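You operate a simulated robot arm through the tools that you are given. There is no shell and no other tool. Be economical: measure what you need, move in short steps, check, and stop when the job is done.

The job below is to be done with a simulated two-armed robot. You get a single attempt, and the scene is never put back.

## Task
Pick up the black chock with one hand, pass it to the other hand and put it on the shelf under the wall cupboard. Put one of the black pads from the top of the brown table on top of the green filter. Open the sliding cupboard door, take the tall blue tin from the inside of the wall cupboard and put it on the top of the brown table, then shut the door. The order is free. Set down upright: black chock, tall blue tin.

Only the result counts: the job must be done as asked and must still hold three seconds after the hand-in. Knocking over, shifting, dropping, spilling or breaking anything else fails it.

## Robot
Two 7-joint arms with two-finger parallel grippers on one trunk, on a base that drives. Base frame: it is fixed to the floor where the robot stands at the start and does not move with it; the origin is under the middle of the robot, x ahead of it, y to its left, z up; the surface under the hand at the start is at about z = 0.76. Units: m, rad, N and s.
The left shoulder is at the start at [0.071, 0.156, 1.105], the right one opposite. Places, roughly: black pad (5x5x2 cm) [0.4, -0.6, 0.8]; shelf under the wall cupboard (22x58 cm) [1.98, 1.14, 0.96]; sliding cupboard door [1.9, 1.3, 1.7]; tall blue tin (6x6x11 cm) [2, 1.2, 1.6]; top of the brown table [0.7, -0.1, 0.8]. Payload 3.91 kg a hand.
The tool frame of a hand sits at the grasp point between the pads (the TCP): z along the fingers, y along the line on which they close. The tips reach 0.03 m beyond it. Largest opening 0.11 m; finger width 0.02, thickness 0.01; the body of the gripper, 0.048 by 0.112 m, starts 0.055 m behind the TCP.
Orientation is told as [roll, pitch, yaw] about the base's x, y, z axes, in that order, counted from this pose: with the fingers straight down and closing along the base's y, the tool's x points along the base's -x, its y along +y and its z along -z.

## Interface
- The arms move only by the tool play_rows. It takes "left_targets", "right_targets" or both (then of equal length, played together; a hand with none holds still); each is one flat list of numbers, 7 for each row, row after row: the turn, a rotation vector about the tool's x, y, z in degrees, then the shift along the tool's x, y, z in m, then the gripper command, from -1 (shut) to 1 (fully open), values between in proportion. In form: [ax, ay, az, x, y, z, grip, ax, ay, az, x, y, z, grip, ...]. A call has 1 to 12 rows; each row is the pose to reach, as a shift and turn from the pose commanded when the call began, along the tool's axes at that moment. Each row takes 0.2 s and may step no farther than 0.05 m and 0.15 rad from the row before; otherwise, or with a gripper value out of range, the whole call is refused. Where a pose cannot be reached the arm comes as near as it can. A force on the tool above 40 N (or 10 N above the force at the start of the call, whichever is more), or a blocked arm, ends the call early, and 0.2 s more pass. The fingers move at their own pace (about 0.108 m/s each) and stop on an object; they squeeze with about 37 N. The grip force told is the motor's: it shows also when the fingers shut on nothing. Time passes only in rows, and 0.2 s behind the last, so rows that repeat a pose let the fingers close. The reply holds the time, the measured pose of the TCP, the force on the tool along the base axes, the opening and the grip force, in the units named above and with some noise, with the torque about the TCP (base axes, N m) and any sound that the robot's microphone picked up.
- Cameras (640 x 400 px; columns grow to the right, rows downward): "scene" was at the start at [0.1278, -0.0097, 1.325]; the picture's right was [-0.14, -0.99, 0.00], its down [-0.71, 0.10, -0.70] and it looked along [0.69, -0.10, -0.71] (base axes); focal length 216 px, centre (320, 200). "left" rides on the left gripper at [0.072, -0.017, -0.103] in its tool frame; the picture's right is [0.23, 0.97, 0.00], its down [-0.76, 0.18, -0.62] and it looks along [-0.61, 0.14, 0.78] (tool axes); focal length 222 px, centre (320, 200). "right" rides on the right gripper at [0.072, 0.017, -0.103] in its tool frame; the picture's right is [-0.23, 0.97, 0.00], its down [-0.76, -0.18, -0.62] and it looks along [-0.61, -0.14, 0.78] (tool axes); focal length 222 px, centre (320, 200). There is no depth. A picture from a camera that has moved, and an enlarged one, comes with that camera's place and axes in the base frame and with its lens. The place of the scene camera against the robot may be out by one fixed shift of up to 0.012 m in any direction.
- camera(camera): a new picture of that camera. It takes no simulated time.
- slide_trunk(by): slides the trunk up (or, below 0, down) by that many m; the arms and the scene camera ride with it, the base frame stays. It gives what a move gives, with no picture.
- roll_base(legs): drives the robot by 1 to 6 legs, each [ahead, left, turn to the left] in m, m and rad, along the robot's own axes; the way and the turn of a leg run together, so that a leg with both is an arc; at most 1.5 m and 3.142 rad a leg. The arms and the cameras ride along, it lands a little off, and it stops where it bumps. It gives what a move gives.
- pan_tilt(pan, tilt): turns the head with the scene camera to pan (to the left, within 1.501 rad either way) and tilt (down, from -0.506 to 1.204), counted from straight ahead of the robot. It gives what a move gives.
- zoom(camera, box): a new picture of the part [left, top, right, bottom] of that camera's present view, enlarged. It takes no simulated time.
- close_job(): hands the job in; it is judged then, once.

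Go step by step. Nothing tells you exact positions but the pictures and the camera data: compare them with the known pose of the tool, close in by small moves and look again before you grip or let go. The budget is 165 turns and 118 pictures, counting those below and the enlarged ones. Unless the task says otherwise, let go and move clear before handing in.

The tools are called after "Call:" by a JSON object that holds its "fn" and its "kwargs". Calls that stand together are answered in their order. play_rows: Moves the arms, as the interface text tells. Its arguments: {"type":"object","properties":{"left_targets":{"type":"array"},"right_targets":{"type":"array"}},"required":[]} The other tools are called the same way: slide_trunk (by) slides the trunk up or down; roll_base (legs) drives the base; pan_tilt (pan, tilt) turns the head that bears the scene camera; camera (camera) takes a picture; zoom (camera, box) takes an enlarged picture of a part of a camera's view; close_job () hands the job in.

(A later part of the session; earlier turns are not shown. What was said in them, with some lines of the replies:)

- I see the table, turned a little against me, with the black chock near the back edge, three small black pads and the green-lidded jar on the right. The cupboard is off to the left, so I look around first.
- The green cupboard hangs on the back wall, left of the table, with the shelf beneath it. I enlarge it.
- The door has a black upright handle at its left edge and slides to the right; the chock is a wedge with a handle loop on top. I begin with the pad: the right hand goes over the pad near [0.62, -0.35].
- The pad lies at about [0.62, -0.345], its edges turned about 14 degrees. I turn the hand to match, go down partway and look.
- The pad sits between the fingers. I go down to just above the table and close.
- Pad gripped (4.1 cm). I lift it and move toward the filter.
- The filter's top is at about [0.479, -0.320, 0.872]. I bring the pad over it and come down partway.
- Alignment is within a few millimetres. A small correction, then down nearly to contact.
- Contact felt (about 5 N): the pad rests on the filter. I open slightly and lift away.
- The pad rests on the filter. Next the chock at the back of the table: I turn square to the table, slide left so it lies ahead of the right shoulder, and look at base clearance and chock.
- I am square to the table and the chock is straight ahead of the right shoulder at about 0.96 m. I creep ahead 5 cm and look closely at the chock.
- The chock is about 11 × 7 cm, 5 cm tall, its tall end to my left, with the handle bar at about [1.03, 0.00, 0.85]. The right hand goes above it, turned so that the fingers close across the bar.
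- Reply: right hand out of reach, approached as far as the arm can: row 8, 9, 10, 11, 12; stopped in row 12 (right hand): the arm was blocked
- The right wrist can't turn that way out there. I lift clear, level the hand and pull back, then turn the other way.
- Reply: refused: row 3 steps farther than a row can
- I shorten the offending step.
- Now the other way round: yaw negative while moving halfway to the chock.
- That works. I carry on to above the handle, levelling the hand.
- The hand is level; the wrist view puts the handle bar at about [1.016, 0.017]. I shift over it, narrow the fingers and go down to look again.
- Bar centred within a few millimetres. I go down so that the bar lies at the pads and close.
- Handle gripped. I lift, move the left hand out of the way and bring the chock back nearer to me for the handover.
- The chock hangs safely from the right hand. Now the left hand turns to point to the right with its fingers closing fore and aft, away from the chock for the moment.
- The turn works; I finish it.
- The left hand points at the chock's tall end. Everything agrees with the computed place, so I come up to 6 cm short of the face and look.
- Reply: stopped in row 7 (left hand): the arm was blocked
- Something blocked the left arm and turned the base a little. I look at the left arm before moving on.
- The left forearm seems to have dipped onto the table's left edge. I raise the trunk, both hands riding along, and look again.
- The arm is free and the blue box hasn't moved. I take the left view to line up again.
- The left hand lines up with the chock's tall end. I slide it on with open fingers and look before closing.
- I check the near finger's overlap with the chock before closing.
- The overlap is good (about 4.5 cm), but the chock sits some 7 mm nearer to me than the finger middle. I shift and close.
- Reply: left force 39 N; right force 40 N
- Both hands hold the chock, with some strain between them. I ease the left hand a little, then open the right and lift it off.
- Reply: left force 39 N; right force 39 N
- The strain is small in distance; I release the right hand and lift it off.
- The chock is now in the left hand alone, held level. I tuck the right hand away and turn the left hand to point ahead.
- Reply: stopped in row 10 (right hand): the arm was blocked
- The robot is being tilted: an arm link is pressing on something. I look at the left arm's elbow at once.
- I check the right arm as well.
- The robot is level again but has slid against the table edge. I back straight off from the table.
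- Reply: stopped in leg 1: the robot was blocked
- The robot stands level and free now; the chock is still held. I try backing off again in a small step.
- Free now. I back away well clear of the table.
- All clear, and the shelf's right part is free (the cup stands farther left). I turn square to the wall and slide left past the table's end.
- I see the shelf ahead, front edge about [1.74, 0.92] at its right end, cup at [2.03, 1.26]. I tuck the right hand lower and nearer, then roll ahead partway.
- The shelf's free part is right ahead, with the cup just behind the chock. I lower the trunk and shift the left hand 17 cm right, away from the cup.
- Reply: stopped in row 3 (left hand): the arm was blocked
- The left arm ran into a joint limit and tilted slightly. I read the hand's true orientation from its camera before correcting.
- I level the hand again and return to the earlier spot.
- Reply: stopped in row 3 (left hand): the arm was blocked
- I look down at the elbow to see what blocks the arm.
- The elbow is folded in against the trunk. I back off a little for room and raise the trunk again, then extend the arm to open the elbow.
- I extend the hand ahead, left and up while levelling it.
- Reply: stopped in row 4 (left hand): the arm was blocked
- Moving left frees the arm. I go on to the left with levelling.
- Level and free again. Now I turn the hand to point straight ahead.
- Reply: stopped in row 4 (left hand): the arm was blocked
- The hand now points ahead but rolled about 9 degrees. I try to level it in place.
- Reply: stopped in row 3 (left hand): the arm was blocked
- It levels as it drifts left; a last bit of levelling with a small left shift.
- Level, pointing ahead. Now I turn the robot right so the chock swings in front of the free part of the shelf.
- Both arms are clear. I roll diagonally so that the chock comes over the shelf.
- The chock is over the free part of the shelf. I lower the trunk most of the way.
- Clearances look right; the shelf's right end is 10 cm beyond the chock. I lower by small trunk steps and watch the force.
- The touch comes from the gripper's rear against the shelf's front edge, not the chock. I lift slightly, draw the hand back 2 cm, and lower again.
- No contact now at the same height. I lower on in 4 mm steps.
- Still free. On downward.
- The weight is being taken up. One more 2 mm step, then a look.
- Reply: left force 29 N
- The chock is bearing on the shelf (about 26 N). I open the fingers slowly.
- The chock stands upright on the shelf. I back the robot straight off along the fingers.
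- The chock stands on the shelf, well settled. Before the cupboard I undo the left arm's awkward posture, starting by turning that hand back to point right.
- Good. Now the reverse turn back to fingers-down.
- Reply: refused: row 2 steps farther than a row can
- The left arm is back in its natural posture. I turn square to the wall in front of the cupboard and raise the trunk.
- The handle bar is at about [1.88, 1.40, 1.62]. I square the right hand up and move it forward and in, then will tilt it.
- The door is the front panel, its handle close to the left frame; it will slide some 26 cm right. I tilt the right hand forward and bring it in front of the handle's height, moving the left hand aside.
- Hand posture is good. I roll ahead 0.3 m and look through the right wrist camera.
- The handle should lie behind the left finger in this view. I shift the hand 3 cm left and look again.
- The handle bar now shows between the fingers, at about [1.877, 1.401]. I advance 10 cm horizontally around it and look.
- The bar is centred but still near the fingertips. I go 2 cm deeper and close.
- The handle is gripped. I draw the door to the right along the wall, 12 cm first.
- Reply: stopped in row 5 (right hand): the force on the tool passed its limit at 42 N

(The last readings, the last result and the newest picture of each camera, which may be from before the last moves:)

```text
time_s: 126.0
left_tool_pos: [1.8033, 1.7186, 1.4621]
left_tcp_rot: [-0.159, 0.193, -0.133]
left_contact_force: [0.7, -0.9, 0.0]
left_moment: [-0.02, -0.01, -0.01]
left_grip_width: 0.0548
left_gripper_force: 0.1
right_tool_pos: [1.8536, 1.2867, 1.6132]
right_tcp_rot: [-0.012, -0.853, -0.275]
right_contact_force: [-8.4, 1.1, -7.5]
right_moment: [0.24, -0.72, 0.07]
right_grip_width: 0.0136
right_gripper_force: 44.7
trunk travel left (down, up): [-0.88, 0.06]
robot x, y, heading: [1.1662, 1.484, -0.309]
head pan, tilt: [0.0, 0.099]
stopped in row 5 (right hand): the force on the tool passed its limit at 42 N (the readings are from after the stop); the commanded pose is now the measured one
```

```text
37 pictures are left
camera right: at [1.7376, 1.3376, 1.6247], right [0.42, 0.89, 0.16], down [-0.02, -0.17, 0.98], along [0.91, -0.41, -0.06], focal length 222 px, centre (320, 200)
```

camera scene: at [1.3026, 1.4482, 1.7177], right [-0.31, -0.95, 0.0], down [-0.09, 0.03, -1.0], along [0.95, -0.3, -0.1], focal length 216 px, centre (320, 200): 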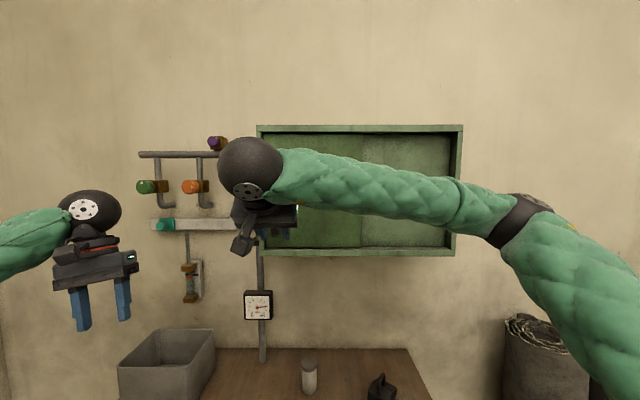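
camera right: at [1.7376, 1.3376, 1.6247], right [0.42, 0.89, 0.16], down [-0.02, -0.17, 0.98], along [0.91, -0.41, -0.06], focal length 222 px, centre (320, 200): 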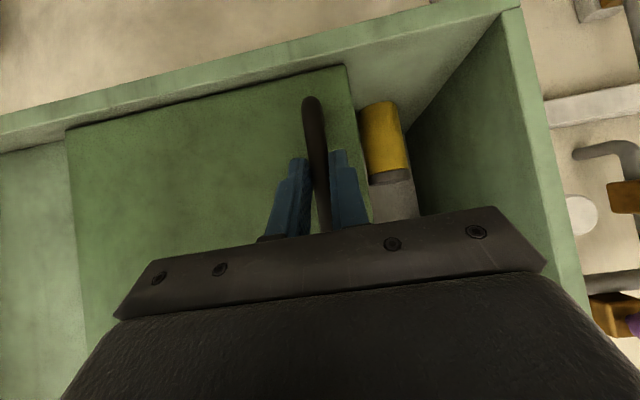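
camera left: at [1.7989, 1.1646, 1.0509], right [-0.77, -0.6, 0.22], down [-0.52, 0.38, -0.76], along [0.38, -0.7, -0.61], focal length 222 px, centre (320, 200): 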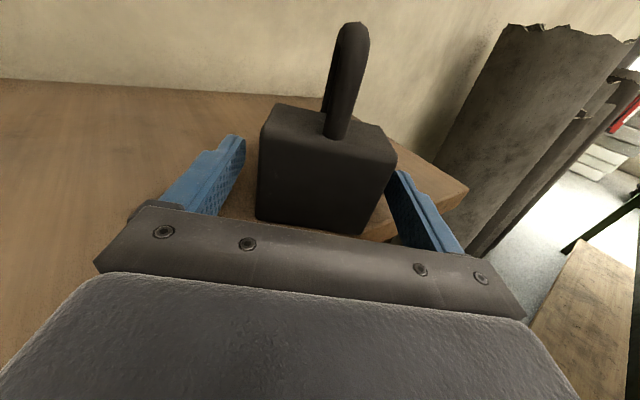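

The door moves; a yellow thing stands inside at the left. I go on more slowly.

Call:
{"fn": "play_rows", "kwargs": {"right_targets": [0, 0, 0, 0.0002, -0.0125, -0.0003, -1, 0, 0, 0, 0.0004, -0.025, -0.0005, -1, 0, 0, 0, 0.0006, -0.0375, -0.0008, -1, 0, 0, 0, 0.0009, -0.05, -0.001, -1, 0, 0, 0, 0.0011, -0.0625, -0.0013, -1, 0, 0, 0, 0.0013, -0.075, -0.0015, -1, 0, 0, 0, 0.0015, -0.0875, -0.0018, -1, 0, 0, 0, 0.0017, -0.1, -0.002, -1, 0, 0, 0, 0.0019, -0.1125, -0.0022, -1, 0, 0, 0, 0.0021, -0.125, -0.0025, -1, 0, 0, 0, 0.0023, -0.1375, -0.0028, -1, 0, 0, 0, 0.0025, -0.15, -0.003, -1]}}

Call:
{"fn": "camera", "kwargs": {"camera": "right"}}

```text
time_s: 127.8
left_tool_pos: [1.8035, 1.7185, 1.4608]
left_tcp_rot: [-0.16, 0.194, -0.133]
left_contact_force: [-0.3, -0.4, 0.2]
left_moment: [0.01, -0.02, -0.01]
left_grip_width: 0.0548
left_gripper_force: 0.0
right_tool_pos: [1.8212, 1.1904, 1.6133]
right_tcp_rot: [-0.013, -0.852, -0.275]
right_contact_force: [-5.2, 1.3, -7.0]
right_moment: [0.22, -0.68, 0.0]
right_grip_width: 0.0137
right_gripper_force: 45.0
trunk travel left (down, up): [-0.88, 0.06]
robot x, y, heading: [1.1715, 1.4903, -0.308]
head pan, tilt: [0.0, 0.099]
stopped in row 9 (right hand): the force on the tool passed its limit at 40 N (the readings are from after the stop); the commanded pose is now the measured one
```

```text
36 pictures are left
camera right: at [1.7072, 1.2437, 1.6252], right [0.42, 0.89, 0.16], down [-0.02, -0.17, 0.99], along [0.91, -0.41, -0.06], focal length 222 px, centre (320, 200)
```

right: 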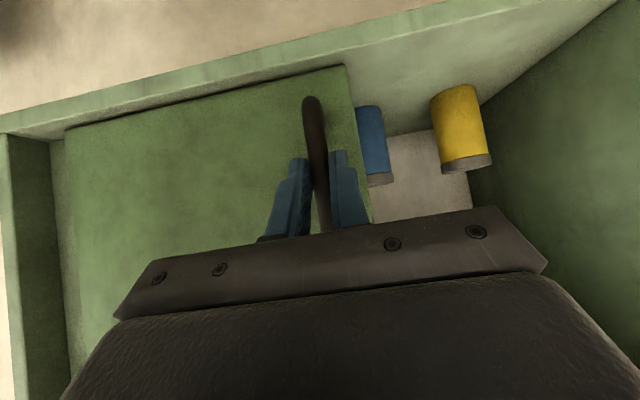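

The blue tin comes into view. I pull the last few centimetres.

Call:
{"fn": "play_rows", "kwargs": {"right_targets": [0, 0, 0, 0.0002, -0.01, -0.0002, -1, 0, 0, 0, 0.0004, -0.02, -0.0004, -1, 0, 0, 0, 0.0005, -0.03, -0.0006, -1, 0, 0, 0, 0.0007, -0.04, -0.0008, -1, 0, 0, 0, 0.0009, -0.05, -0.001, -1]}}

Call:
{"fn": "camera", "kwargs": {"camera": "right"}}

```text
time_s: 129.0
left_tool_pos: [1.804, 1.7191, 1.4604]
left_tcp_rot: [-0.159, 0.194, -0.132]
left_contact_force: [-0.5, 0.3, -0.5]
left_moment: [0.04, -0.02, 0.03]
left_grip_width: 0.0549
left_gripper_force: 0.1
right_tool_pos: [1.8072, 1.1441, 1.6134]
right_tcp_rot: [-0.011, -0.853, -0.274]
right_contact_force: [-9.7, 1.2, -11.3]
right_moment: [0.71, 0.84, 0.07]
right_grip_width: 0.0139
right_gripper_force: 44.8
trunk travel left (down, up): [-0.88, 0.06]
robot x, y, heading: [1.1693, 1.4884, -0.312]
head pan, tilt: [0.0, 0.099]
```

```text
35 pictures are left
camera right: at [1.6918, 1.1963, 1.625], right [0.42, 0.89, 0.16], down [-0.02, -0.17, 0.98], along [0.91, -0.41, -0.06], focal length 222 px, centre (320, 200)
```

right: 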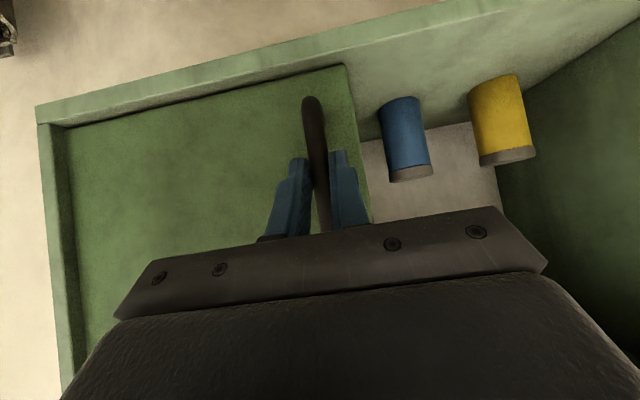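

The door is fully open; the blue tin stands at about [2.0, 1.2] with the yellow one to its left. I let go of the handle, draw the right hand back, and straighten the left hand.

Call:
{"fn": "play_rows", "kwargs": {"right_targets": [0, 0, 0, 0, 0, 0, -0.4, 0, 0, 0, 0, 0, 0, 0, 0, 0, 0, 0.02, 0, -0.023, 0, 0, 0, 0, 0.05, 0, -0.058, 0, 0, 0, 0, 0.078, -0.02, -0.091, 0, 0, 0, 0, 0.078, -0.06, -0.091, 0, 0, 0, 0, 0.078, -0.1, -0.091, 0, 0, 0, 0, 0.078, -0.14, -0.091, 0], "left_targets": [-2.3, -2.8, 2.5, 0, 0, 0, 0.2, -4.6, -5.6, 5, 0, 0, 0, 0.4, -6.9, -8.3, 7.5, 0, 0, 0, 0.5, -9.2, -11.1, 10, 0, 0, 0, 0.5, -9.2, -11.1, 10, 0, 0, 0, 0.5, -9.2, -11.1, 10, 0, 0, 0, 0.5, -9.2, -11.1, 10, 0, 0, 0, 0.5, -9.2, -11.1, 10, 0, 0, 0, 0.5]}}

Call:
{"fn": "camera", "kwargs": {"camera": "scene"}}

```text
time_s: 130.8
left_tool_pos: [1.8021, 1.7185, 1.4616]
left_tcp_rot: [-0.012, -0.015, -0.291]
left_contact_force: [0.7, -0.9, -0.4]
left_moment: [0.03, -0.03, 0.02]
left_grip_width: 0.0825
left_gripper_force: 0.0
right_tool_pos: [1.6528, 1.0442, 1.6173]
right_tcp_rot: [-0.013, -0.854, -0.274]
right_contact_force: [0.4, -0.1, 0.1]
right_moment: [0.01, 0.02, 0.01]
right_grip_width: 0.0552
right_gripper_force: 0.0
trunk travel left (down, up): [-0.88, 0.06]
robot x, y, heading: [1.1703, 1.4914, -0.314]
head pan, tilt: [0.0, 0.099]
```

```text
34 pictures are left
camera scene: at [1.302, 1.4466, 1.7177], right [-0.3, -0.95, 0.0], down [-0.09, 0.03, -1.0], along [0.95, -0.3, -0.1], focal length 216 px, centre (320, 200)
```

scene: 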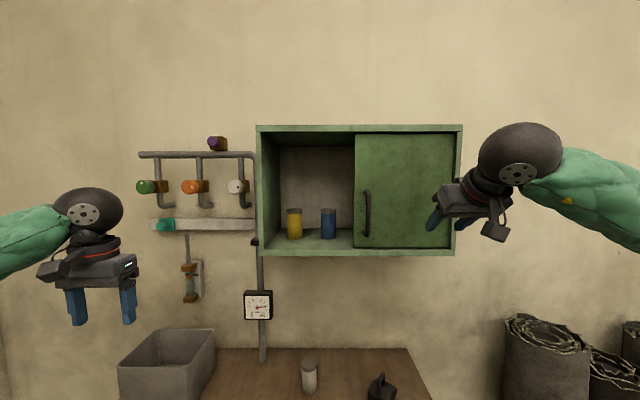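

Both tins are in plain view, the blue one centred at about [2.006, 1.195, 1.56]. The left hand tilts forward and moves in front of it.

Call:
{"fn": "play_rows", "kwargs": {"left_targets": [0, -4.45, 0, -0.004, -0.04, -0.0125, 0.5, 0, -8.9, 0, -0.008, -0.08, -0.025, 0.5, 0, -13.4, 0, -0.013, -0.119, -0.038, 0.5, 0, -17.8, 0, -0.017, -0.159, -0.05, 0.5, 0, -22.3, 0, -0.021, -0.199, -0.063, 0.5, 0, -26.7, 0, -0.025, -0.239, -0.075, 0.5, 0, -31.2, 0, -0.029, -0.279, -0.088, 0.5, 0, -35.6, 0, -0.033, -0.319, -0.1, 0.5, 0, -40.1, 0, -0.038, -0.358, -0.113, 0.5, 0, -44.5, 0, -0.042, -0.398, -0.125, 0.5, 0, -49, 0, -0.046, -0.438, -0.138, 0.5]}}

Call:
{"fn": "camera", "kwargs": {"camera": "left"}}

Call:
{"fn": "camera", "kwargs": {"camera": "scene"}}

```text
time_s: 133.2
left_tool_pos: [1.7181, 1.2855, 1.604]
left_tcp_rot: [-0.015, -0.87, -0.279]
left_contact_force: [-0.6, -0.5, 0.7]
left_moment: [-0.01, -0.02, 0.04]
left_grip_width: 0.0825
left_gripper_force: 0.1
right_tool_pos: [1.6544, 1.0424, 1.616]
right_tcp_rot: [-0.01, -0.855, -0.276]
right_contact_force: [-0.9, 0.0, 0.1]
right_moment: [0.03, 0.0, 0.04]
right_grip_width: 0.0549
right_gripper_force: 0.0
trunk travel left (down, up): [-0.88, 0.06]
robot x, y, heading: [1.1706, 1.4873, -0.312]
head pan, tilt: [0.0, 0.099]
```

```text
33 pictures are left
camera left: at [1.5923, 1.3058, 1.6146], right [0.14, 0.97, -0.18], down [0.07, 0.18, 0.98], along [0.99, -0.15, -0.04], focal length 222 px, centre (320, 200)
```

left: 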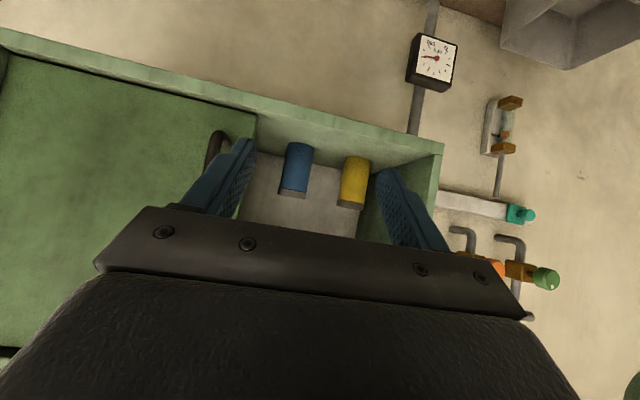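

```text
32 pictures are left
camera scene: at [1.3027, 1.4443, 1.7174], right [-0.31, -0.95, 0.0], down [-0.09, 0.03, -0.99], along [0.95, -0.3, -0.1], focal length 216 px, centre (320, 200)
```

scene: 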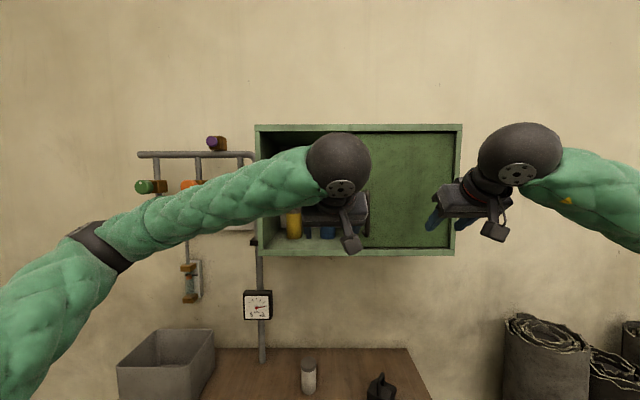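

Aligned: the tin lies between the open fingers. I go in three quarters of the way and look.

Call:
{"fn": "play_rows", "kwargs": {"left_targets": [0, 0, 0, -0.024, -0.0015, 0.036, 0.5, 0, 0, 0, -0.048, -0.003, 0.072, 0.5, 0, 0, 0, -0.072, -0.0045, 0.108, 0.5, 0, 0, 0, -0.096, -0.006, 0.144, 0.5, 0, 0, 0, -0.12, -0.0075, 0.18, 0.5]}}

Call:
{"fn": "camera", "kwargs": {"camera": "left"}}

```text
time_s: 134.4
left_tool_pos: [1.9265, 1.2173, 1.5746]
left_tcp_rot: [-0.018, -0.867, -0.276]
left_contact_force: [-0.3, -0.8, -0.8]
left_moment: [-0.01, 0.01, 0.01]
left_grip_width: 0.0826
left_gripper_force: 0.1
right_tool_pos: [1.6568, 1.0437, 1.6159]
right_tcp_rot: [-0.014, -0.852, -0.274]
right_contact_force: [-0.1, -1.0, -0.2]
right_moment: [0.0, 0.0, 0.01]
right_grip_width: 0.055
right_gripper_force: 0.0
trunk travel left (down, up): [-0.88, 0.06]
robot x, y, heading: [1.173, 1.4893, -0.311]
head pan, tilt: [0.0, 0.099]
```

```text
31 pictures are left
camera left: at [1.8011, 1.2369, 1.5862], right [0.14, 0.97, -0.18], down [0.07, 0.18, 0.98], along [0.99, -0.15, -0.04], focal length 222 px, centre (320, 200)
```

left: 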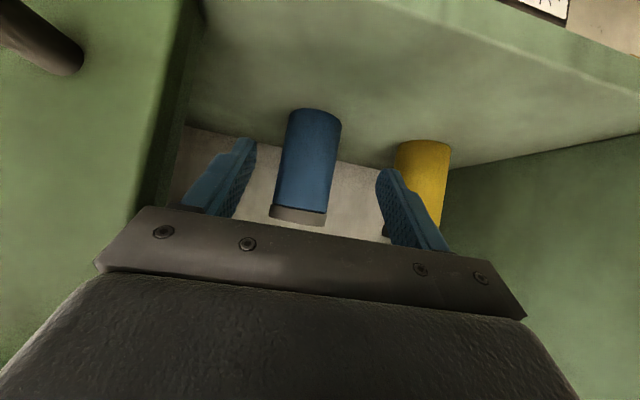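

The tin is well placed between the fingers. I go the last 8 cm in and close gently.

Call:
{"fn": "play_rows", "kwargs": {"left_targets": [0, 0, 0, -0.0235, -0.004, 0.031, 0.5, 0, 0, 0, -0.047, -0.006, 0.062, 0.5, 0, 0, 0, -0.047, -0.006, 0.062, 0.2, 0, 0, 0, -0.047, -0.006, 0.062, -0.1, 0, 0, 0, -0.047, -0.006, 0.062, -0.4, 0, 0, 0, -0.047, -0.006, 0.062, -0.4]}}

Call:
{"fn": "camera", "kwargs": {"camera": "left"}}

```text
time_s: 135.8
left_tool_pos: [1.9989, 1.1939, 1.573]
left_tcp_rot: [-0.018, -0.869, -0.276]
left_contact_force: [-0.6, -0.2, 0.6]
left_moment: [-0.02, 0.03, 0.01]
left_grip_width: 0.0541
left_gripper_force: 36.4
right_tool_pos: [1.6547, 1.0454, 1.6168]
right_tcp_rot: [-0.015, -0.854, -0.276]
right_contact_force: [-0.3, 0.4, -0.5]
right_moment: [-0.03, 0.0, 0.0]
right_grip_width: 0.055
right_gripper_force: 0.2
trunk travel left (down, up): [-0.88, 0.06]
robot x, y, heading: [1.168, 1.4913, -0.311]
head pan, tilt: [0.0, 0.099]
```

```text
30 pictures are left
camera left: at [1.8723, 1.2135, 1.5846], right [0.14, 0.97, -0.19], down [0.07, 0.18, 0.98], along [0.99, -0.15, -0.04], focal length 222 px, centre (320, 200)
```

left: 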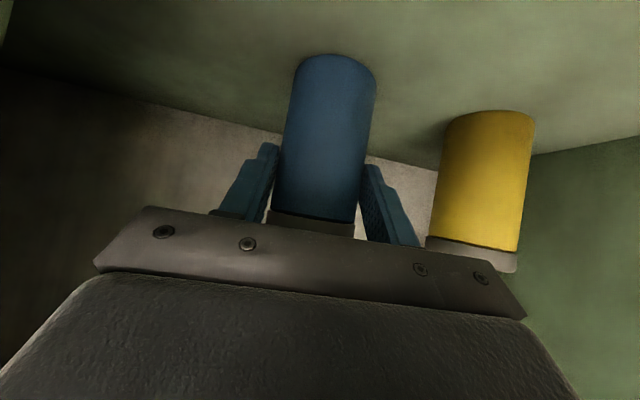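

The tin is gripped (5.4 cm). I lift it 2 cm and draw it straight out.

Call:
{"fn": "play_rows", "kwargs": {"left_targets": [0, 0, 0, 0, 0, 0, -1, 0, 0, 0, -0.008, 0, -0.0065, -1, 0, 0, 0, -0.0153, 0, -0.0129, -1, 0, 0, 0, 0.01, 0.001, -0.043, -1, 0, 0, 0, 0.037, 0.002, -0.075, -1, 0, 0, 0, 0.065, 0.004, -0.108, -1, 0, 0, 0, 0.093, 0.005, -0.141, -1, 0, 0, 0, 0.121, 0.006, -0.174, -1, 0, 0, 0, 0.149, 0.007, -0.207, -1, 0, 0, 0, 0.177, 0.0086, -0.24, -1]}}

Call:
{"fn": "camera", "kwargs": {"camera": "scene"}}

```text
time_s: 138.0
left_tool_pos: [1.7126, 1.2867, 1.5957]
left_tcp_rot: [-0.017, -0.869, -0.276]
left_contact_force: [0.1, 0.0, -2.6]
left_moment: [0.02, 0.01, 0.02]
left_grip_width: 0.0543
left_gripper_force: 37.7
right_tool_pos: [1.6526, 1.0444, 1.6173]
right_tcp_rot: [-0.013, -0.855, -0.273]
right_contact_force: [-0.4, -0.5, 0.1]
right_moment: [0.02, -0.03, -0.03]
right_grip_width: 0.055
right_gripper_force: 0.1
trunk travel left (down, up): [-0.88, 0.06]
robot x, y, heading: [1.1697, 1.4881, -0.314]
head pan, tilt: [0.0, 0.099]
```

```text
29 pictures are left
camera scene: at [1.3017, 1.4473, 1.7176], right [-0.31, -0.95, 0.0], down [-0.09, 0.03, -1.0], along [0.95, -0.3, -0.1], focal length 216 px, centre (320, 200)
```

scene: 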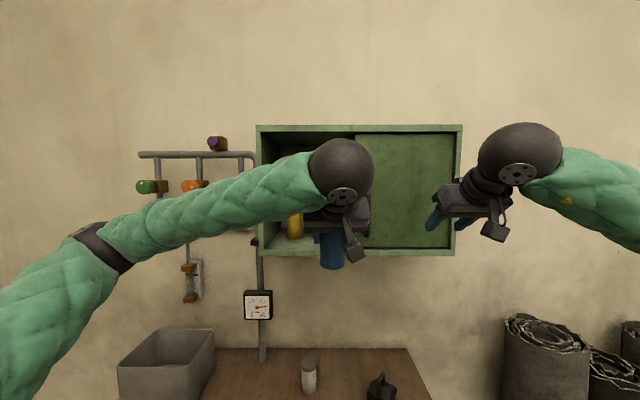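

The tin is out. The left hand carries it aside while the right hand goes back to the handle by the way it came.

Call:
{"fn": "play_rows", "kwargs": {"left_targets": [0, 0, 0, 0, 0.045, 0, -1, 0, 0, 0, 0, 0.09, 0, -1, 0, 0, 0, 0, 0.135, 0, -1, 0, 0, 0, 0, 0.18, 0, -1, 0, 0, 0, 0, 0.225, 0, -1, 0, 0, 0, 0, 0.27, 0, -1, 0, 0, 0, 0, 0.315, 0, -1, 0, 0, 0, 0, 0.36, 0, -1, 0, 0, 0, 0, 0.4, 0, -1, 0, 0, 0, 0, 0.43, 0, -1], "right_targets": [0, 0, 0, 0, 0, 0, 0, 0, 0, 0, 0, 0, 0, 0, 0, 0, 0, 0, 0, 0, 0, 0, 0, 0, 0, 0.035, 0, 0, 0, 0, 0, 0, 0.07, 0, 0, 0, 0, 0, 0, 0.105, 0, 0, 0, 0, 0, 0, 0.14, 0, 0, 0, 0, 0, -0.02, 0.14, 0.023, -0.1, 0, 0, 0, -0.04, 0.14, 0.047, -0.1, 0, 0, 0, -0.06, 0.14, 0.07, -0.1]}}

Call:
{"fn": "camera", "kwargs": {"camera": "right"}}

```text
time_s: 140.2
left_tool_pos: [1.8404, 1.7027, 1.5926]
left_tcp_rot: [-0.023, -0.867, -0.277]
left_contact_force: [-0.5, -0.3, -2.6]
left_moment: [0.01, 0.04, -0.01]
left_grip_width: 0.0542
left_gripper_force: 37.6
right_tool_pos: [1.783, 1.1528, 1.6135]
right_tcp_rot: [-0.017, -0.856, -0.269]
right_contact_force: [1.3, 0.4, -0.3]
right_moment: [-0.04, -0.01, 0.02]
right_grip_width: 0.0497
right_gripper_force: 0.1
trunk travel left (down, up): [-0.88, 0.06]
robot x, y, heading: [1.1726, 1.4895, -0.316]
head pan, tilt: [0.0, 0.099]
```

```text
28 pictures are left
camera right: at [1.6678, 1.2055, 1.6257], right [0.42, 0.89, 0.16], down [-0.02, -0.17, 0.99], along [0.91, -0.41, -0.06], focal length 222 px, centre (320, 200)
```

right: 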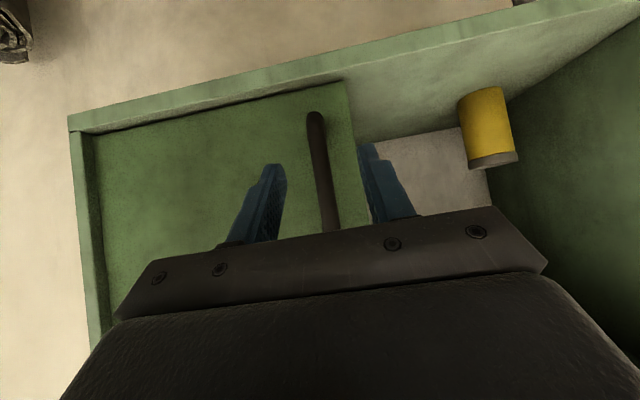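

The bar is between the fingers again. I go in, grip, and begin pushing the door shut.

Call:
{"fn": "play_rows", "kwargs": {"right_targets": [0, 0, 0, -0.009, 0, 0.0105, -0.1, 0, 0, 0, -0.018, 0, 0.021, -0.1, 0, 0, 0, -0.018, 0, 0.021, -0.6, 0, 0, 0, -0.018, 0, 0.021, -1, 0, 0, 0, -0.0182, 0.0125, 0.0213, -1, 0, 0, 0, -0.0184, 0.025, 0.0215, -1, 0, 0, 0, -0.0186, 0.0375, 0.0218, -1, 0, 0, 0, -0.0188, 0.05, 0.022, -1, 0, 0, 0, -0.019, 0.0625, 0.0223, -1, 0, 0, 0, -0.0193, 0.075, 0.0225, -1, 0, 0, 0, -0.0195, 0.0875, 0.0228, -1, 0, 0, 0, -0.0197, 0.1, 0.023, -1]}}

```text
time_s: 142.2
left_tool_pos: [1.8398, 1.702, 1.5911]
left_tcp_rot: [-0.02, -0.867, -0.275]
left_contact_force: [-1.1, 0.5, -2.1]
left_moment: [0.0, 0.06, -0.04]
left_grip_width: 0.0544
left_gripper_force: 36.6
right_tool_pos: [1.8272, 1.1977, 1.6138]
right_tcp_rot: [-0.008, -0.856, -0.277]
right_contact_force: [10.6, -2.6, 7.5]
right_moment: [0.6, 0.75, -0.1]
right_grip_width: 0.0139
right_gripper_force: 45.1
trunk travel left (down, up): [-0.88, 0.06]
robot x, y, heading: [1.1725, 1.4874, -0.311]
head pan, tilt: [0.0, 0.099]
stopped in row 9 (right hand): the force on the tool passed its limit at 42 N (the readings are from after the stop); the commanded pose is now the measured one
```

The door moves; I carry on.

Call:
{"fn": "play_rows", "kwargs": {"right_targets": [0, 0, 0, -0.0002, 0.0125, 0.0003, -1, 0, 0, 0, -0.0004, 0.025, 0.0005, -1, 0, 0, 0, -0.0006, 0.0375, 0.0008, -1, 0, 0, 0, -0.0008, 0.05, 0.001, -1, 0, 0, 0, -0.001, 0.0625, 0.0013, -1, 0, 0, 0, -0.0012, 0.075, 0.0015, -1, 0, 0, 0, -0.0014, 0.0875, 0.0018, -1, 0, 0, 0, -0.0016, 0.1, 0.002, -1, 0, 0, 0, -0.0018, 0.1125, 0.0023, -1, 0, 0, 0, -0.002, 0.125, 0.0025, -1, 0, 0, 0, -0.0022, 0.1375, 0.0028, -1, 0, 0, 0, -0.0024, 0.15, 0.003, -1]}}

Call:
{"fn": "play_rows", "kwargs": {"right_targets": [0, 0, 0, -0.0002, 0.0125, 0.0003, -1, 0, 0, 0, -0.0004, 0.025, 0.0005, -1, 0, 0, 0, -0.0006, 0.0375, 0.0008, -1, 0, 0, 0, -0.0008, 0.05, 0.001, -1, 0, 0, 0, -0.001, 0.0625, 0.0013, -1]}}

```text
time_s: 144.8
left_tool_pos: [1.8409, 1.701, 1.5932]
left_tcp_rot: [-0.021, -0.867, -0.276]
left_contact_force: [-0.4, 0.2, -3.3]
left_moment: [0.02, 0.08, -0.01]
left_grip_width: 0.0543
left_gripper_force: 36.9
right_tool_pos: [1.8732, 1.3409, 1.6139]
right_tcp_rot: [-0.01, -0.856, -0.278]
right_contact_force: [20.6, -5.5, 24.2]
right_moment: [0.18, -0.53, 0.0]
right_grip_width: 0.0137
right_gripper_force: 44.8
trunk travel left (down, up): [-0.88, 0.06]
robot x, y, heading: [1.1736, 1.4865, -0.311]
head pan, tilt: [0.0, 0.099]
```

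```text
time_s: 145.6
left_tool_pos: [1.8399, 1.7007, 1.5922]
left_tcp_rot: [-0.021, -0.868, -0.277]
left_contact_force: [-0.2, -0.2, -3.0]
left_moment: [0.02, 0.08, -0.01]
left_grip_width: 0.0544
left_gripper_force: 36.7
right_tool_pos: [1.8833, 1.3708, 1.6134]
right_tcp_rot: [-0.008, -0.86, -0.285]
right_contact_force: [7.9, -1.5, 8.5]
right_moment: [0.45, 0.44, -0.06]
right_grip_width: 0.0138
right_gripper_force: 45.1
trunk travel left (down, up): [-0.88, 0.06]
robot x, y, heading: [1.1695, 1.4885, -0.312]
head pan, tilt: [0.0, 0.099]
stopped in row 3 (right hand): the force on the tool passed its limit at 45 N (the readings are from after the stop); the commanded pose is now the measured one
```

About 2.5 cm remain. I push on until it stops.

Call:
{"fn": "play_rows", "kwargs": {"right_targets": [0, 0, 0, 0, 0.008, 0, -1, 0, 0, 0, 0, 0.016, 0, -1, 0, 0, 0, 0, 0.024, 0, -1, 0, 0, 0, 0, 0.029, 0, -1, 0, 0, 0, 0, 0.033, 0, -1]}}

Call:
{"fn": "camera", "kwargs": {"camera": "right"}}

```text
time_s: 146.8
left_tool_pos: [1.8381, 1.6945, 1.5946]
left_tcp_rot: [-0.015, -0.867, -0.283]
left_contact_force: [0.5, 0.6, -2.8]
left_moment: [0.01, 0.06, 0.01]
left_grip_width: 0.0543
left_gripper_force: 37.4
right_tool_pos: [1.8914, 1.3951, 1.6142]
right_tcp_rot: [-0.003, -0.857, -0.287]
right_contact_force: [-4.1, -28.4, -0.3]
right_moment: [-0.18, 0.35, -0.57]
right_grip_width: 0.0136
right_gripper_force: 44.8
trunk travel left (down, up): [-0.88, 0.06]
robot x, y, heading: [1.174, 1.4894, -0.312]
head pan, tilt: [0.0, 0.099]
```

```text
27 pictures are left
camera right: at [1.7766, 1.4477, 1.6252], right [0.42, 0.89, 0.17], down [-0.02, -0.18, 0.98], along [0.91, -0.42, -0.05], focal length 222 px, centre (320, 200)
```

right: 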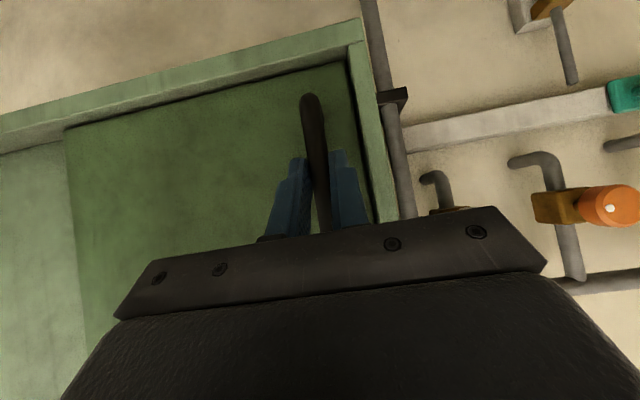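

The door is shut against its stop. I open the right hand and withdraw straight back.

Call:
{"fn": "play_rows", "kwargs": {"right_targets": [0, 0, 0, 0, 0, 0, -0.6, 0, 0, 0, 0, 0, 0, -0.1, 0, 0, 0, 0, 0, 0, -0.1, 0, 0, 0, 0.02, 0, -0.023, -0.1, 0, 0, 0, 0.05, 0, -0.058, -0.1, 0, 0, 0, 0.08, 0, -0.092, -0.1, 0, 0, 0, 0.1, -0.02, -0.114, -0.1, 0, 0, 0, 0.1, -0.06, -0.114, -0.1, 0, 0, 0, 0.1, -0.1, -0.114, -0.1, 0, 0, 0, 0.1, -0.14, -0.114, -0.1, 0, 0, 0, 0.1, -0.18, -0.114, -0.1]}}

Call:
{"fn": "roll_base", "kwargs": {"legs": [[-0.45, 0, 0]]}}

Call:
{"fn": "pan_tilt", "kwargs": {"pan": 0, "tilt": 0.35}}

Call:
{"fn": "camera", "kwargs": {"camera": "scene"}}

```text
time_s: 149.2
left_tool_pos: [1.8379, 1.6972, 1.594]
left_tcp_rot: [-0.015, -0.87, -0.278]
left_contact_force: [1.3, 0.4, -3.5]
left_moment: [0.03, 0.05, 0.01]
left_grip_width: 0.0542
left_gripper_force: 36.8
right_tool_pos: [1.6909, 1.2686, 1.6137]
right_tcp_rot: [-0.006, -0.86, -0.284]
right_contact_force: [0.1, -0.9, -0.5]
right_moment: [-0.01, 0.02, 0.01]
right_grip_width: 0.0492
right_gripper_force: 0.1
trunk travel left (down, up): [-0.88, 0.06]
robot x, y, heading: [1.1719, 1.4886, -0.316]
head pan, tilt: [0.0, 0.099]
```

```text
time_s: 151.9
left_tool_pos: [1.4052, 1.8385, 1.5932]
left_tcp_rot: [-0.021, -0.868, -0.277]
left_contact_force: [-0.2, -0.3, -3.0]
left_moment: [0.03, 0.04, -0.04]
left_grip_width: 0.0542
left_gripper_force: 36.5
right_tool_pos: [1.2577, 1.4121, 1.6132]
right_tcp_rot: [-0.008, -0.859, -0.283]
right_contact_force: [-0.3, 0.1, 1.1]
right_moment: [-0.02, 0.03, -0.01]
right_grip_width: 0.0494
right_gripper_force: 0.1
trunk travel left (down, up): [-0.88, 0.06]
robot x, y, heading: [0.7342, 1.6316, -0.316]
head pan, tilt: [0.0, 0.099]
```

```text
time_s: 152.7
left_tool_pos: [1.4032, 1.8388, 1.5932]
left_tcp_rot: [-0.019, -0.87, -0.277]
left_contact_force: [-1.3, 0.2, -1.5]
left_moment: [0.01, 0.05, 0.0]
left_grip_width: 0.054
left_gripper_force: 37.2
right_tool_pos: [1.2546, 1.4121, 1.6138]
right_tcp_rot: [-0.007, -0.86, -0.282]
right_contact_force: [-0.2, -0.1, 0.6]
right_moment: [-0.01, -0.01, 0.01]
right_grip_width: 0.0498
right_gripper_force: 0.1
trunk travel left (down, up): [-0.88, 0.06]
robot x, y, heading: [0.7411, 1.6267, -0.313]
head pan, tilt: [0.0, 0.351]
```

```text
26 pictures are left
camera scene: at [0.8689, 1.588, 1.6943], right [-0.31, -0.95, 0.0], down [-0.33, 0.11, -0.94], along [0.89, -0.29, -0.34], focal length 216 px, centre (320, 200)
```

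scene: 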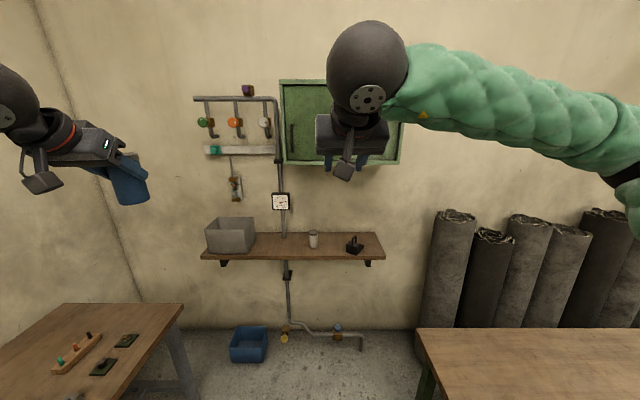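

The door is shut and the chock stands on the shelf; the tin is upright in the left hand. I turn right to face the table's left end, where the strip near its edge is free.

Call:
{"fn": "roll_base", "kwargs": {"legs": [[0, 0, -0.8], [0, 0, -0.77]]}}

Call:
{"fn": "pan_tilt", "kwargs": {"pan": 0.25, "tilt": 0.7}}

Call:
{"fn": "camera", "kwargs": {"camera": "scene"}}

```text
time_s: 157.1
left_tool_pos: [0.9644, 0.9682, 1.5938]
left_tcp_rot: [-0.022, -0.868, -1.82]
left_contact_force: [0.1, 0.4, -3.0]
left_moment: [0.03, -0.01, -0.01]
left_grip_width: 0.0542
left_gripper_force: 37.3
right_tool_pos: [0.5334, 1.1021, 1.6134]
right_tcp_rot: [-0.01, -0.859, -1.82]
right_contact_force: [0.3, -0.1, -0.6]
right_moment: [0.03, 0.02, 0.02]
right_grip_width: 0.0494
right_gripper_force: 0.1
trunk travel left (down, up): [-0.88, 0.06]
robot x, y, heading: [0.7366, 1.6283, -1.858]
head pan, tilt: [0.0, 0.351]
```

```text
time_s: 158.0
left_tool_pos: [0.9648, 0.9687, 1.5931]
left_tcp_rot: [-0.021, -0.867, -1.819]
left_contact_force: [-0.3, -0.6, -3.8]
left_moment: [0.04, -0.03, -0.04]
left_grip_width: 0.0542
left_gripper_force: 37.1
right_tool_pos: [0.5347, 1.1023, 1.6135]
right_tcp_rot: [-0.009, -0.858, -1.824]
right_contact_force: [-0.8, 0.3, 0.7]
right_moment: [0.01, 0.04, -0.03]
right_grip_width: 0.0496
right_gripper_force: 0.1
trunk travel left (down, up): [-0.88, 0.06]
robot x, y, heading: [0.7371, 1.6331, -1.855]
head pan, tilt: [0.25, 0.7]
```

```text
25 pictures are left
camera scene: at [0.7157, 1.4979, 1.6627], right [-1.0, 0.03, 0.0], down [0.02, 0.64, -0.77], along [-0.03, -0.76, -0.64], focal length 216 px, centre (320, 200)
```

scene: 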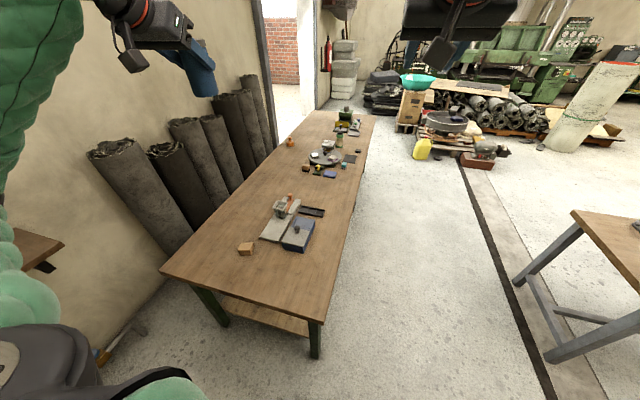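

The tin is right above a free spot near the table's left end, [0.96, 0.96], with brick and box well apart. I lower the trunk.

Call:
{"fn": "slide_trunk", "kwargs": {"by": -0.55}}

Call:
{"fn": "camera", "kwargs": {"camera": "scene"}}

```text
refused: -0.55 is not a number from -0.4 to 0.4
```

```text
24 pictures are left
camera scene: at [0.7157, 1.4979, 1.6627], right [-1.0, 0.03, 0.0], down [0.02, 0.64, -0.77], along [-0.03, -0.76, -0.64], focal length 216 px, centre (320, 200)
```

scene: 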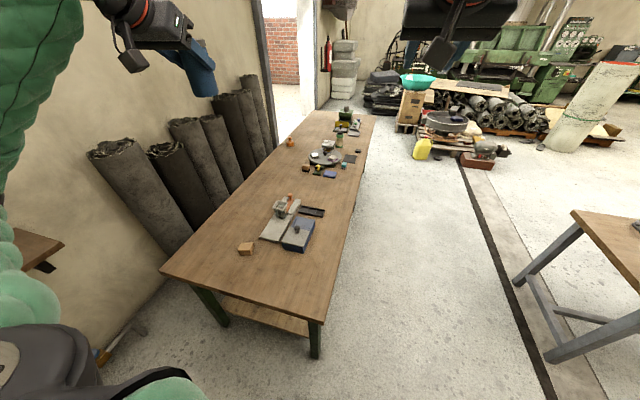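

Call:
{"fn": "slide_trunk", "kwargs": {"by": -0.35}}

Call:
{"fn": "slide_trunk", "kwargs": {"by": -0.2}}

Call:
{"fn": "camera", "kwargs": {"camera": "scene"}}

```text
time_s: 161.4
left_tool_pos: [0.9656, 0.968, 1.2441]
left_tcp_rot: [-0.019, -0.869, -1.819]
left_contact_force: [-0.4, 0.1, -3.0]
left_moment: [0.08, -0.03, -0.01]
left_grip_width: 0.0541
left_gripper_force: 37.4
right_tool_pos: [0.5339, 1.1024, 1.2643]
right_tcp_rot: [-0.009, -0.859, -1.825]
right_contact_force: [-0.9, 0.1, -0.5]
right_moment: [-0.01, -0.01, 0.0]
right_grip_width: 0.0493
right_gripper_force: 0.0
trunk travel left (down, up): [-0.53, 0.41]
robot x, y, heading: [0.7327, 1.6319, -1.848]
head pan, tilt: [0.25, 0.7]
```

```text
time_s: 163.6
left_tool_pos: [0.9659, 0.9689, 1.0439]
left_tcp_rot: [-0.02, -0.865, -1.819]
left_contact_force: [-0.6, 0.9, -3.3]
left_moment: [0.1, -0.03, -0.02]
left_grip_width: 0.0542
left_gripper_force: 36.8
right_tool_pos: [0.5345, 1.1026, 1.0647]
right_tcp_rot: [-0.009, -0.857, -1.823]
right_contact_force: [-0.1, 0.3, 0.6]
right_moment: [-0.04, 0.01, -0.02]
right_grip_width: 0.0498
right_gripper_force: 0.1
trunk travel left (down, up): [-0.33, 0.61]
robot x, y, heading: [0.7382, 1.6299, -1.856]
head pan, tilt: [0.25, 0.7]
```

```text
23 pictures are left
camera scene: at [0.716, 1.4984, 1.1128], right [-1.0, 0.03, 0.0], down [0.02, 0.64, -0.76], along [-0.03, -0.76, -0.64], focal length 216 px, centre (320, 200)
```

scene: 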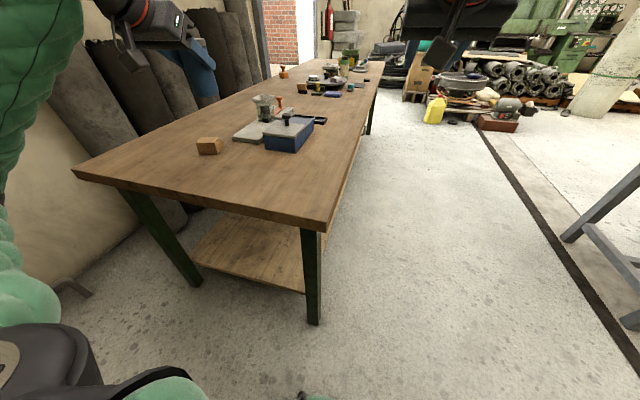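

I lower on toward the table top.

Call:
{"fn": "slide_trunk", "kwargs": {"by": -0.17}}

Call:
{"fn": "pan_tilt", "kwargs": {"pan": 0.6, "tilt": 0.35}}

Call:
{"fn": "camera", "kwargs": {"camera": "scene"}}

Call:
{"fn": "camera", "kwargs": {"camera": "left"}}

```text
time_s: 165.5
left_tool_pos: [0.9654, 0.9693, 0.8739]
left_tcp_rot: [-0.018, -0.866, -1.819]
left_contact_force: [0.8, -0.1, -3.0]
left_moment: [0.05, -0.02, -0.03]
left_grip_width: 0.0545
left_gripper_force: 36.8
right_tool_pos: [0.5351, 1.1023, 0.8938]
right_tcp_rot: [-0.009, -0.858, -1.824]
right_contact_force: [0.1, -0.3, -0.6]
right_moment: [0.01, -0.03, -0.02]
right_grip_width: 0.0492
right_gripper_force: 0.0
trunk travel left (down, up): [-0.16, 0.78]
robot x, y, heading: [0.7365, 1.6313, -1.85]
head pan, tilt: [0.25, 0.7]
```

```text
time_s: 166.3
left_tool_pos: [0.9652, 0.9681, 0.8742]
left_tcp_rot: [-0.019, -0.868, -1.819]
left_contact_force: [0.8, -0.1, -3.3]
left_moment: [0.05, 0.02, 0.01]
left_grip_width: 0.0544
left_gripper_force: 37.4
right_tool_pos: [0.5331, 1.1027, 0.8922]
right_tcp_rot: [-0.008, -0.86, -1.822]
right_contact_force: [0.2, 0.2, -0.8]
right_moment: [0.0, 0.0, 0.03]
right_grip_width: 0.0496
right_gripper_force: 0.0
trunk travel left (down, up): [-0.16, 0.78]
robot x, y, heading: [0.7362, 1.6315, -1.855]
head pan, tilt: [0.6, 0.351]
```

```text
22 pictures are left
camera scene: at [0.7478, 1.4947, 0.974], right [-0.95, -0.31, 0.0], down [-0.11, 0.33, -0.94], along [0.29, -0.89, -0.34], focal length 216 px, centre (320, 200)
```

scene: 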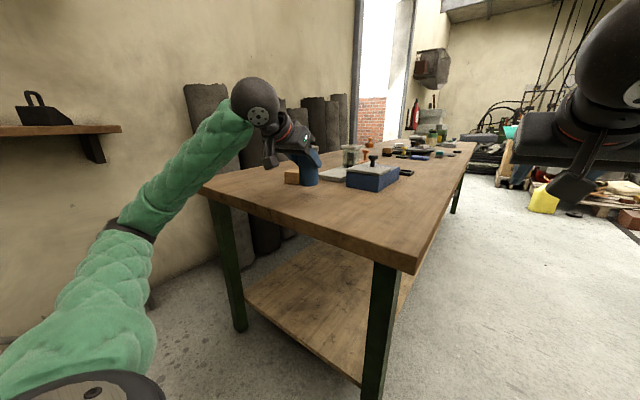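

```text
21 pictures are left
camera left: at [0.9809, 1.0949, 0.8843], right [0.98, -0.11, -0.19], down [0.18, -0.07, 0.98], along [-0.12, -0.99, -0.04], focal length 222 px, centre (320, 200)
```

left: 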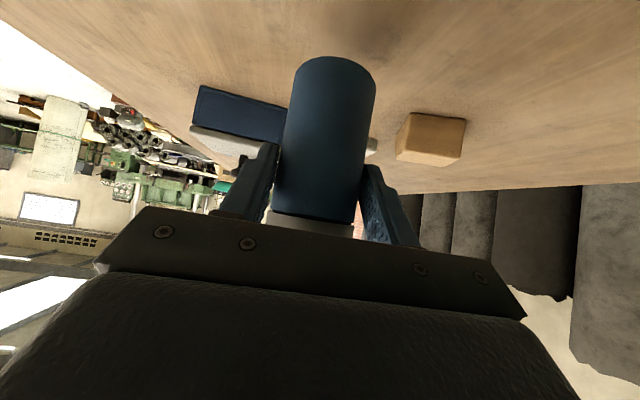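

Good view: the tin hangs a few centimetres over bare table. I lower in steps, watching the force.

Call:
{"fn": "slide_trunk", "kwargs": {"by": -0.036}}

Call:
{"fn": "slide_trunk", "kwargs": {"by": -0.005}}

Call:
{"fn": "zoom", "kwargs": {"camera": "scene", "box": [240, 100, 400, 200]}}

```text
time_s: 167.1
left_tool_pos: [0.9644, 0.9699, 0.8381]
left_tcp_rot: [-0.018, -0.867, -1.819]
left_contact_force: [0.7, 0.6, -2.9]
left_moment: [0.06, -0.03, 0.0]
left_grip_width: 0.0542
left_gripper_force: 37.1
right_tool_pos: [0.5339, 1.1041, 0.8574]
right_tcp_rot: [-0.008, -0.858, -1.826]
right_contact_force: [0.4, -0.2, 0.6]
right_moment: [0.01, -0.02, 0.01]
right_grip_width: 0.0496
right_gripper_force: 0.1
trunk travel left (down, up): [-0.124, 0.816]
robot x, y, heading: [0.7356, 1.6296, -1.851]
head pan, tilt: [0.6, 0.351]
```

```text
time_s: 167.7
left_tool_pos: [0.9656, 0.9683, 0.8321]
left_tcp_rot: [-0.019, -0.869, -1.819]
left_contact_force: [0.0, -1.9, 1.8]
left_moment: [-0.15, -0.13, -0.05]
left_grip_width: 0.0544
left_gripper_force: 36.9
right_tool_pos: [0.5347, 1.1034, 0.8527]
right_tcp_rot: [-0.009, -0.86, -1.825]
right_contact_force: [-1.0, 0.2, 0.3]
right_moment: [0.0, 0.0, -0.01]
right_grip_width: 0.0497
right_gripper_force: 0.1
trunk travel left (down, up): [-0.119, 0.821]
robot x, y, heading: [0.7386, 1.6291, -1.857]
head pan, tilt: [0.6, 0.351]
```

```text
4.00 times, centred on (320, 150) of scene
camera zoom: at [0.7478, 1.4949, 0.9332], right [-0.95, -0.31, 0.0], down [-0.11, 0.33, -0.94], along [0.29, -0.89, -0.34], focal length 863 px, centre (320, 400)
```

zoom: 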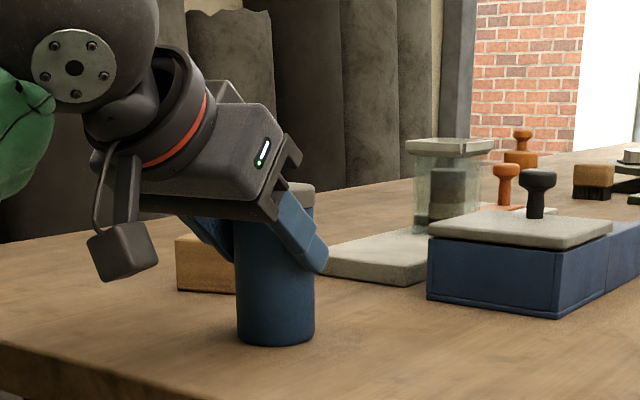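

The tin has touched down, upright. I open the fingers and withdraw along them.

Call:
{"fn": "play_rows", "kwargs": {"left_targets": [0, 0, 0, 0, 0, 0, 0.1, 0, 0, 0, 0, 0, 0, 0.3, 0, 0, 0, 0, 0, 0, 0.5, 0, 0, 0, 0, 0, -0.03, 0.5, 0, 0, 0, 0, 0, -0.07, 0.5, 0, 0, 0, 0, 0, -0.11, 0.5, 0, 0, 0, 0, 0, -0.15, 0.5]}}

Call:
{"fn": "slide_trunk", "kwargs": {"by": 0.25}}

Call:
{"fn": "camera", "kwargs": {"camera": "scene"}}

```text
time_s: 169.2
left_tool_pos: [0.9997, 1.0805, 0.9302]
left_tcp_rot: [-0.022, -0.868, -1.818]
left_contact_force: [-0.3, -0.2, 0.3]
left_moment: [0.02, 0.01, 0.0]
left_grip_width: 0.0824
left_gripper_force: 0.0
right_tool_pos: [0.5332, 1.1017, 0.8527]
right_tcp_rot: [-0.009, -0.86, -1.823]
right_contact_force: [-0.5, -0.2, 0.5]
right_moment: [0.02, 0.02, 0.0]
right_grip_width: 0.0495
right_gripper_force: 0.0
trunk travel left (down, up): [-0.119, 0.821]
robot x, y, heading: [0.7351, 1.6305, -1.851]
head pan, tilt: [0.6, 0.351]
```

```text
time_s: 171.8
left_tool_pos: [0.9989, 1.08, 1.181]
left_tcp_rot: [-0.017, -0.868, -1.818]
left_contact_force: [-0.1, -0.7, -0.4]
left_moment: [-0.03, 0.02, -0.04]
left_grip_width: 0.0825
left_gripper_force: 0.1
right_tool_pos: [0.5326, 1.1029, 1.1033]
right_tcp_rot: [-0.009, -0.859, -1.824]
right_contact_force: [1.0, 0.2, -0.9]
right_moment: [0.04, -0.01, 0.02]
right_grip_width: 0.0498
right_gripper_force: 0.1
trunk travel left (down, up): [-0.369, 0.571]
robot x, y, heading: [0.7378, 1.631, -1.852]
head pan, tilt: [0.6, 0.351]
```

```text
19 pictures are left
camera scene: at [0.7479, 1.4947, 1.183], right [-0.95, -0.31, 0.0], down [-0.11, 0.33, -0.94], along [0.29, -0.89, -0.34], focal length 216 px, centre (320, 200)
```

scene: 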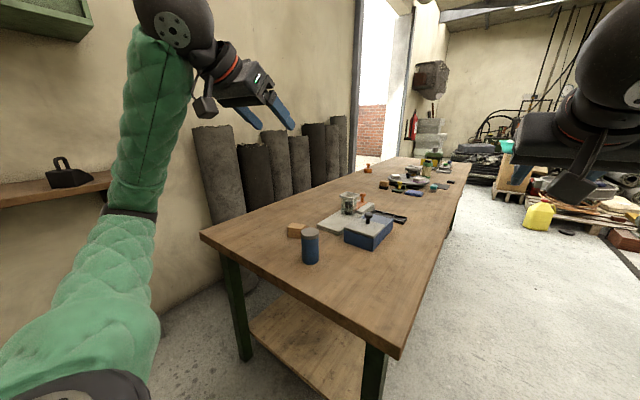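

The tin stands on the table. A last check of the filter with its pad, the shelf and the door.

Call:
{"fn": "zoom", "kwargs": {"camera": "scene", "box": [350, 135, 480, 215]}}

Call:
{"fn": "pan_tilt", "kwargs": {"pan": 1.4, "tilt": 0.05}}

Call:
{"fn": "camera", "kwargs": {"camera": "scene"}}

```text
4.92 times, centred on (415, 175) of scene
camera zoom: at [0.7479, 1.4947, 1.183], right [-0.95, -0.31, 0.0], down [-0.11, 0.33, -0.94], along [0.29, -0.89, -0.34], focal length 1062 px, centre (-148, 323)
```

zoom: 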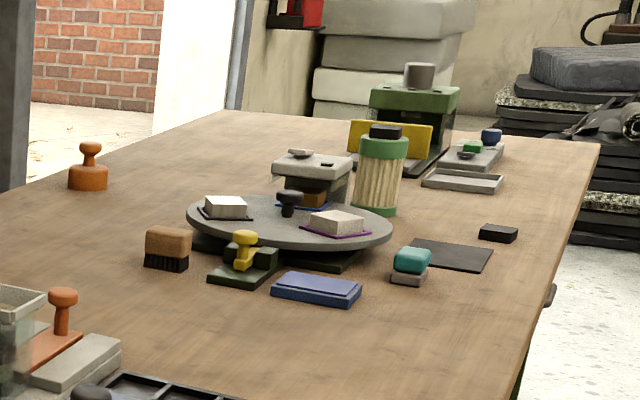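

```text
time_s: 173.0
left_tool_pos: [0.9998, 1.0797, 1.1799]
left_tcp_rot: [-0.02, -0.866, -1.819]
left_contact_force: [-0.5, -0.2, 0.6]
left_moment: [0.0, 0.01, 0.05]
left_grip_width: 0.0824
left_gripper_force: 0.1
right_tool_pos: [0.5326, 1.1031, 1.1028]
right_tcp_rot: [-0.009, -0.859, -1.826]
right_contact_force: [0.1, -0.3, 0.1]
right_moment: [-0.02, -0.03, 0.07]
right_grip_width: 0.0495
right_gripper_force: 0.1
trunk travel left (down, up): [-0.369, 0.571]
robot x, y, heading: [0.7337, 1.6302, -1.85]
head pan, tilt: [1.4, 0.051]
```

```text
17 pictures are left
camera scene: at [0.8007, 1.5432, 1.211], right [-0.44, -0.9, 0.0], down [-0.05, 0.02, -1.0], along [0.9, -0.44, -0.05], focal length 216 px, centre (320, 200)
```

scene: 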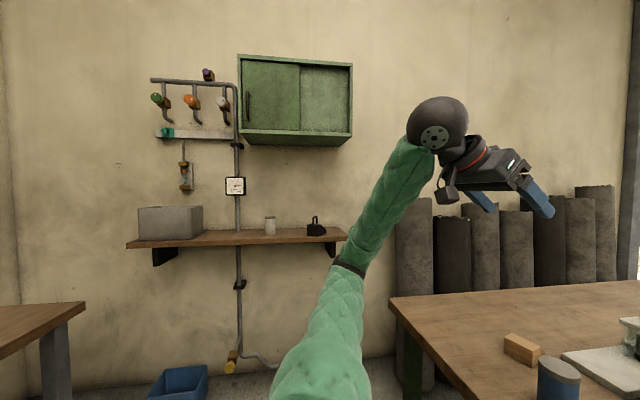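

All done: the pad is on the filter, the chock stands on the shelf, the tin stands on the table, the door is shut and both hands are clear. I hand the job in.

Call:
{"fn": "close_job", "kwargs": {}}

```text
The job is handed in.
```

I've handed the job in; all three parts are done, and my last pictures before the hand-in showed each one in place.

- **Chock:** the right hand picked it up, the left hand took it over, and it stands upright on the shelf under the cupboard. Its near corner is about level with the shelf's front edge.
- **Pad:** one black pad from the table lies on top of the green filter.
- **Tin and door:** the blue tin stands upright near the left end of the brown table, and the sliding door is shut against its stop.

**Contact along the way:** during the handover the robot's arms or base pressed against the table, and the robot tilted and slid. The gripper also touched the shelf's front edge lightly once. I saw nothing knocked over. The blue box on the table, which I checked after the first contact, hadn't moved. After the later tilt its position read about 2 cm different, which is within what the camera can resolve.
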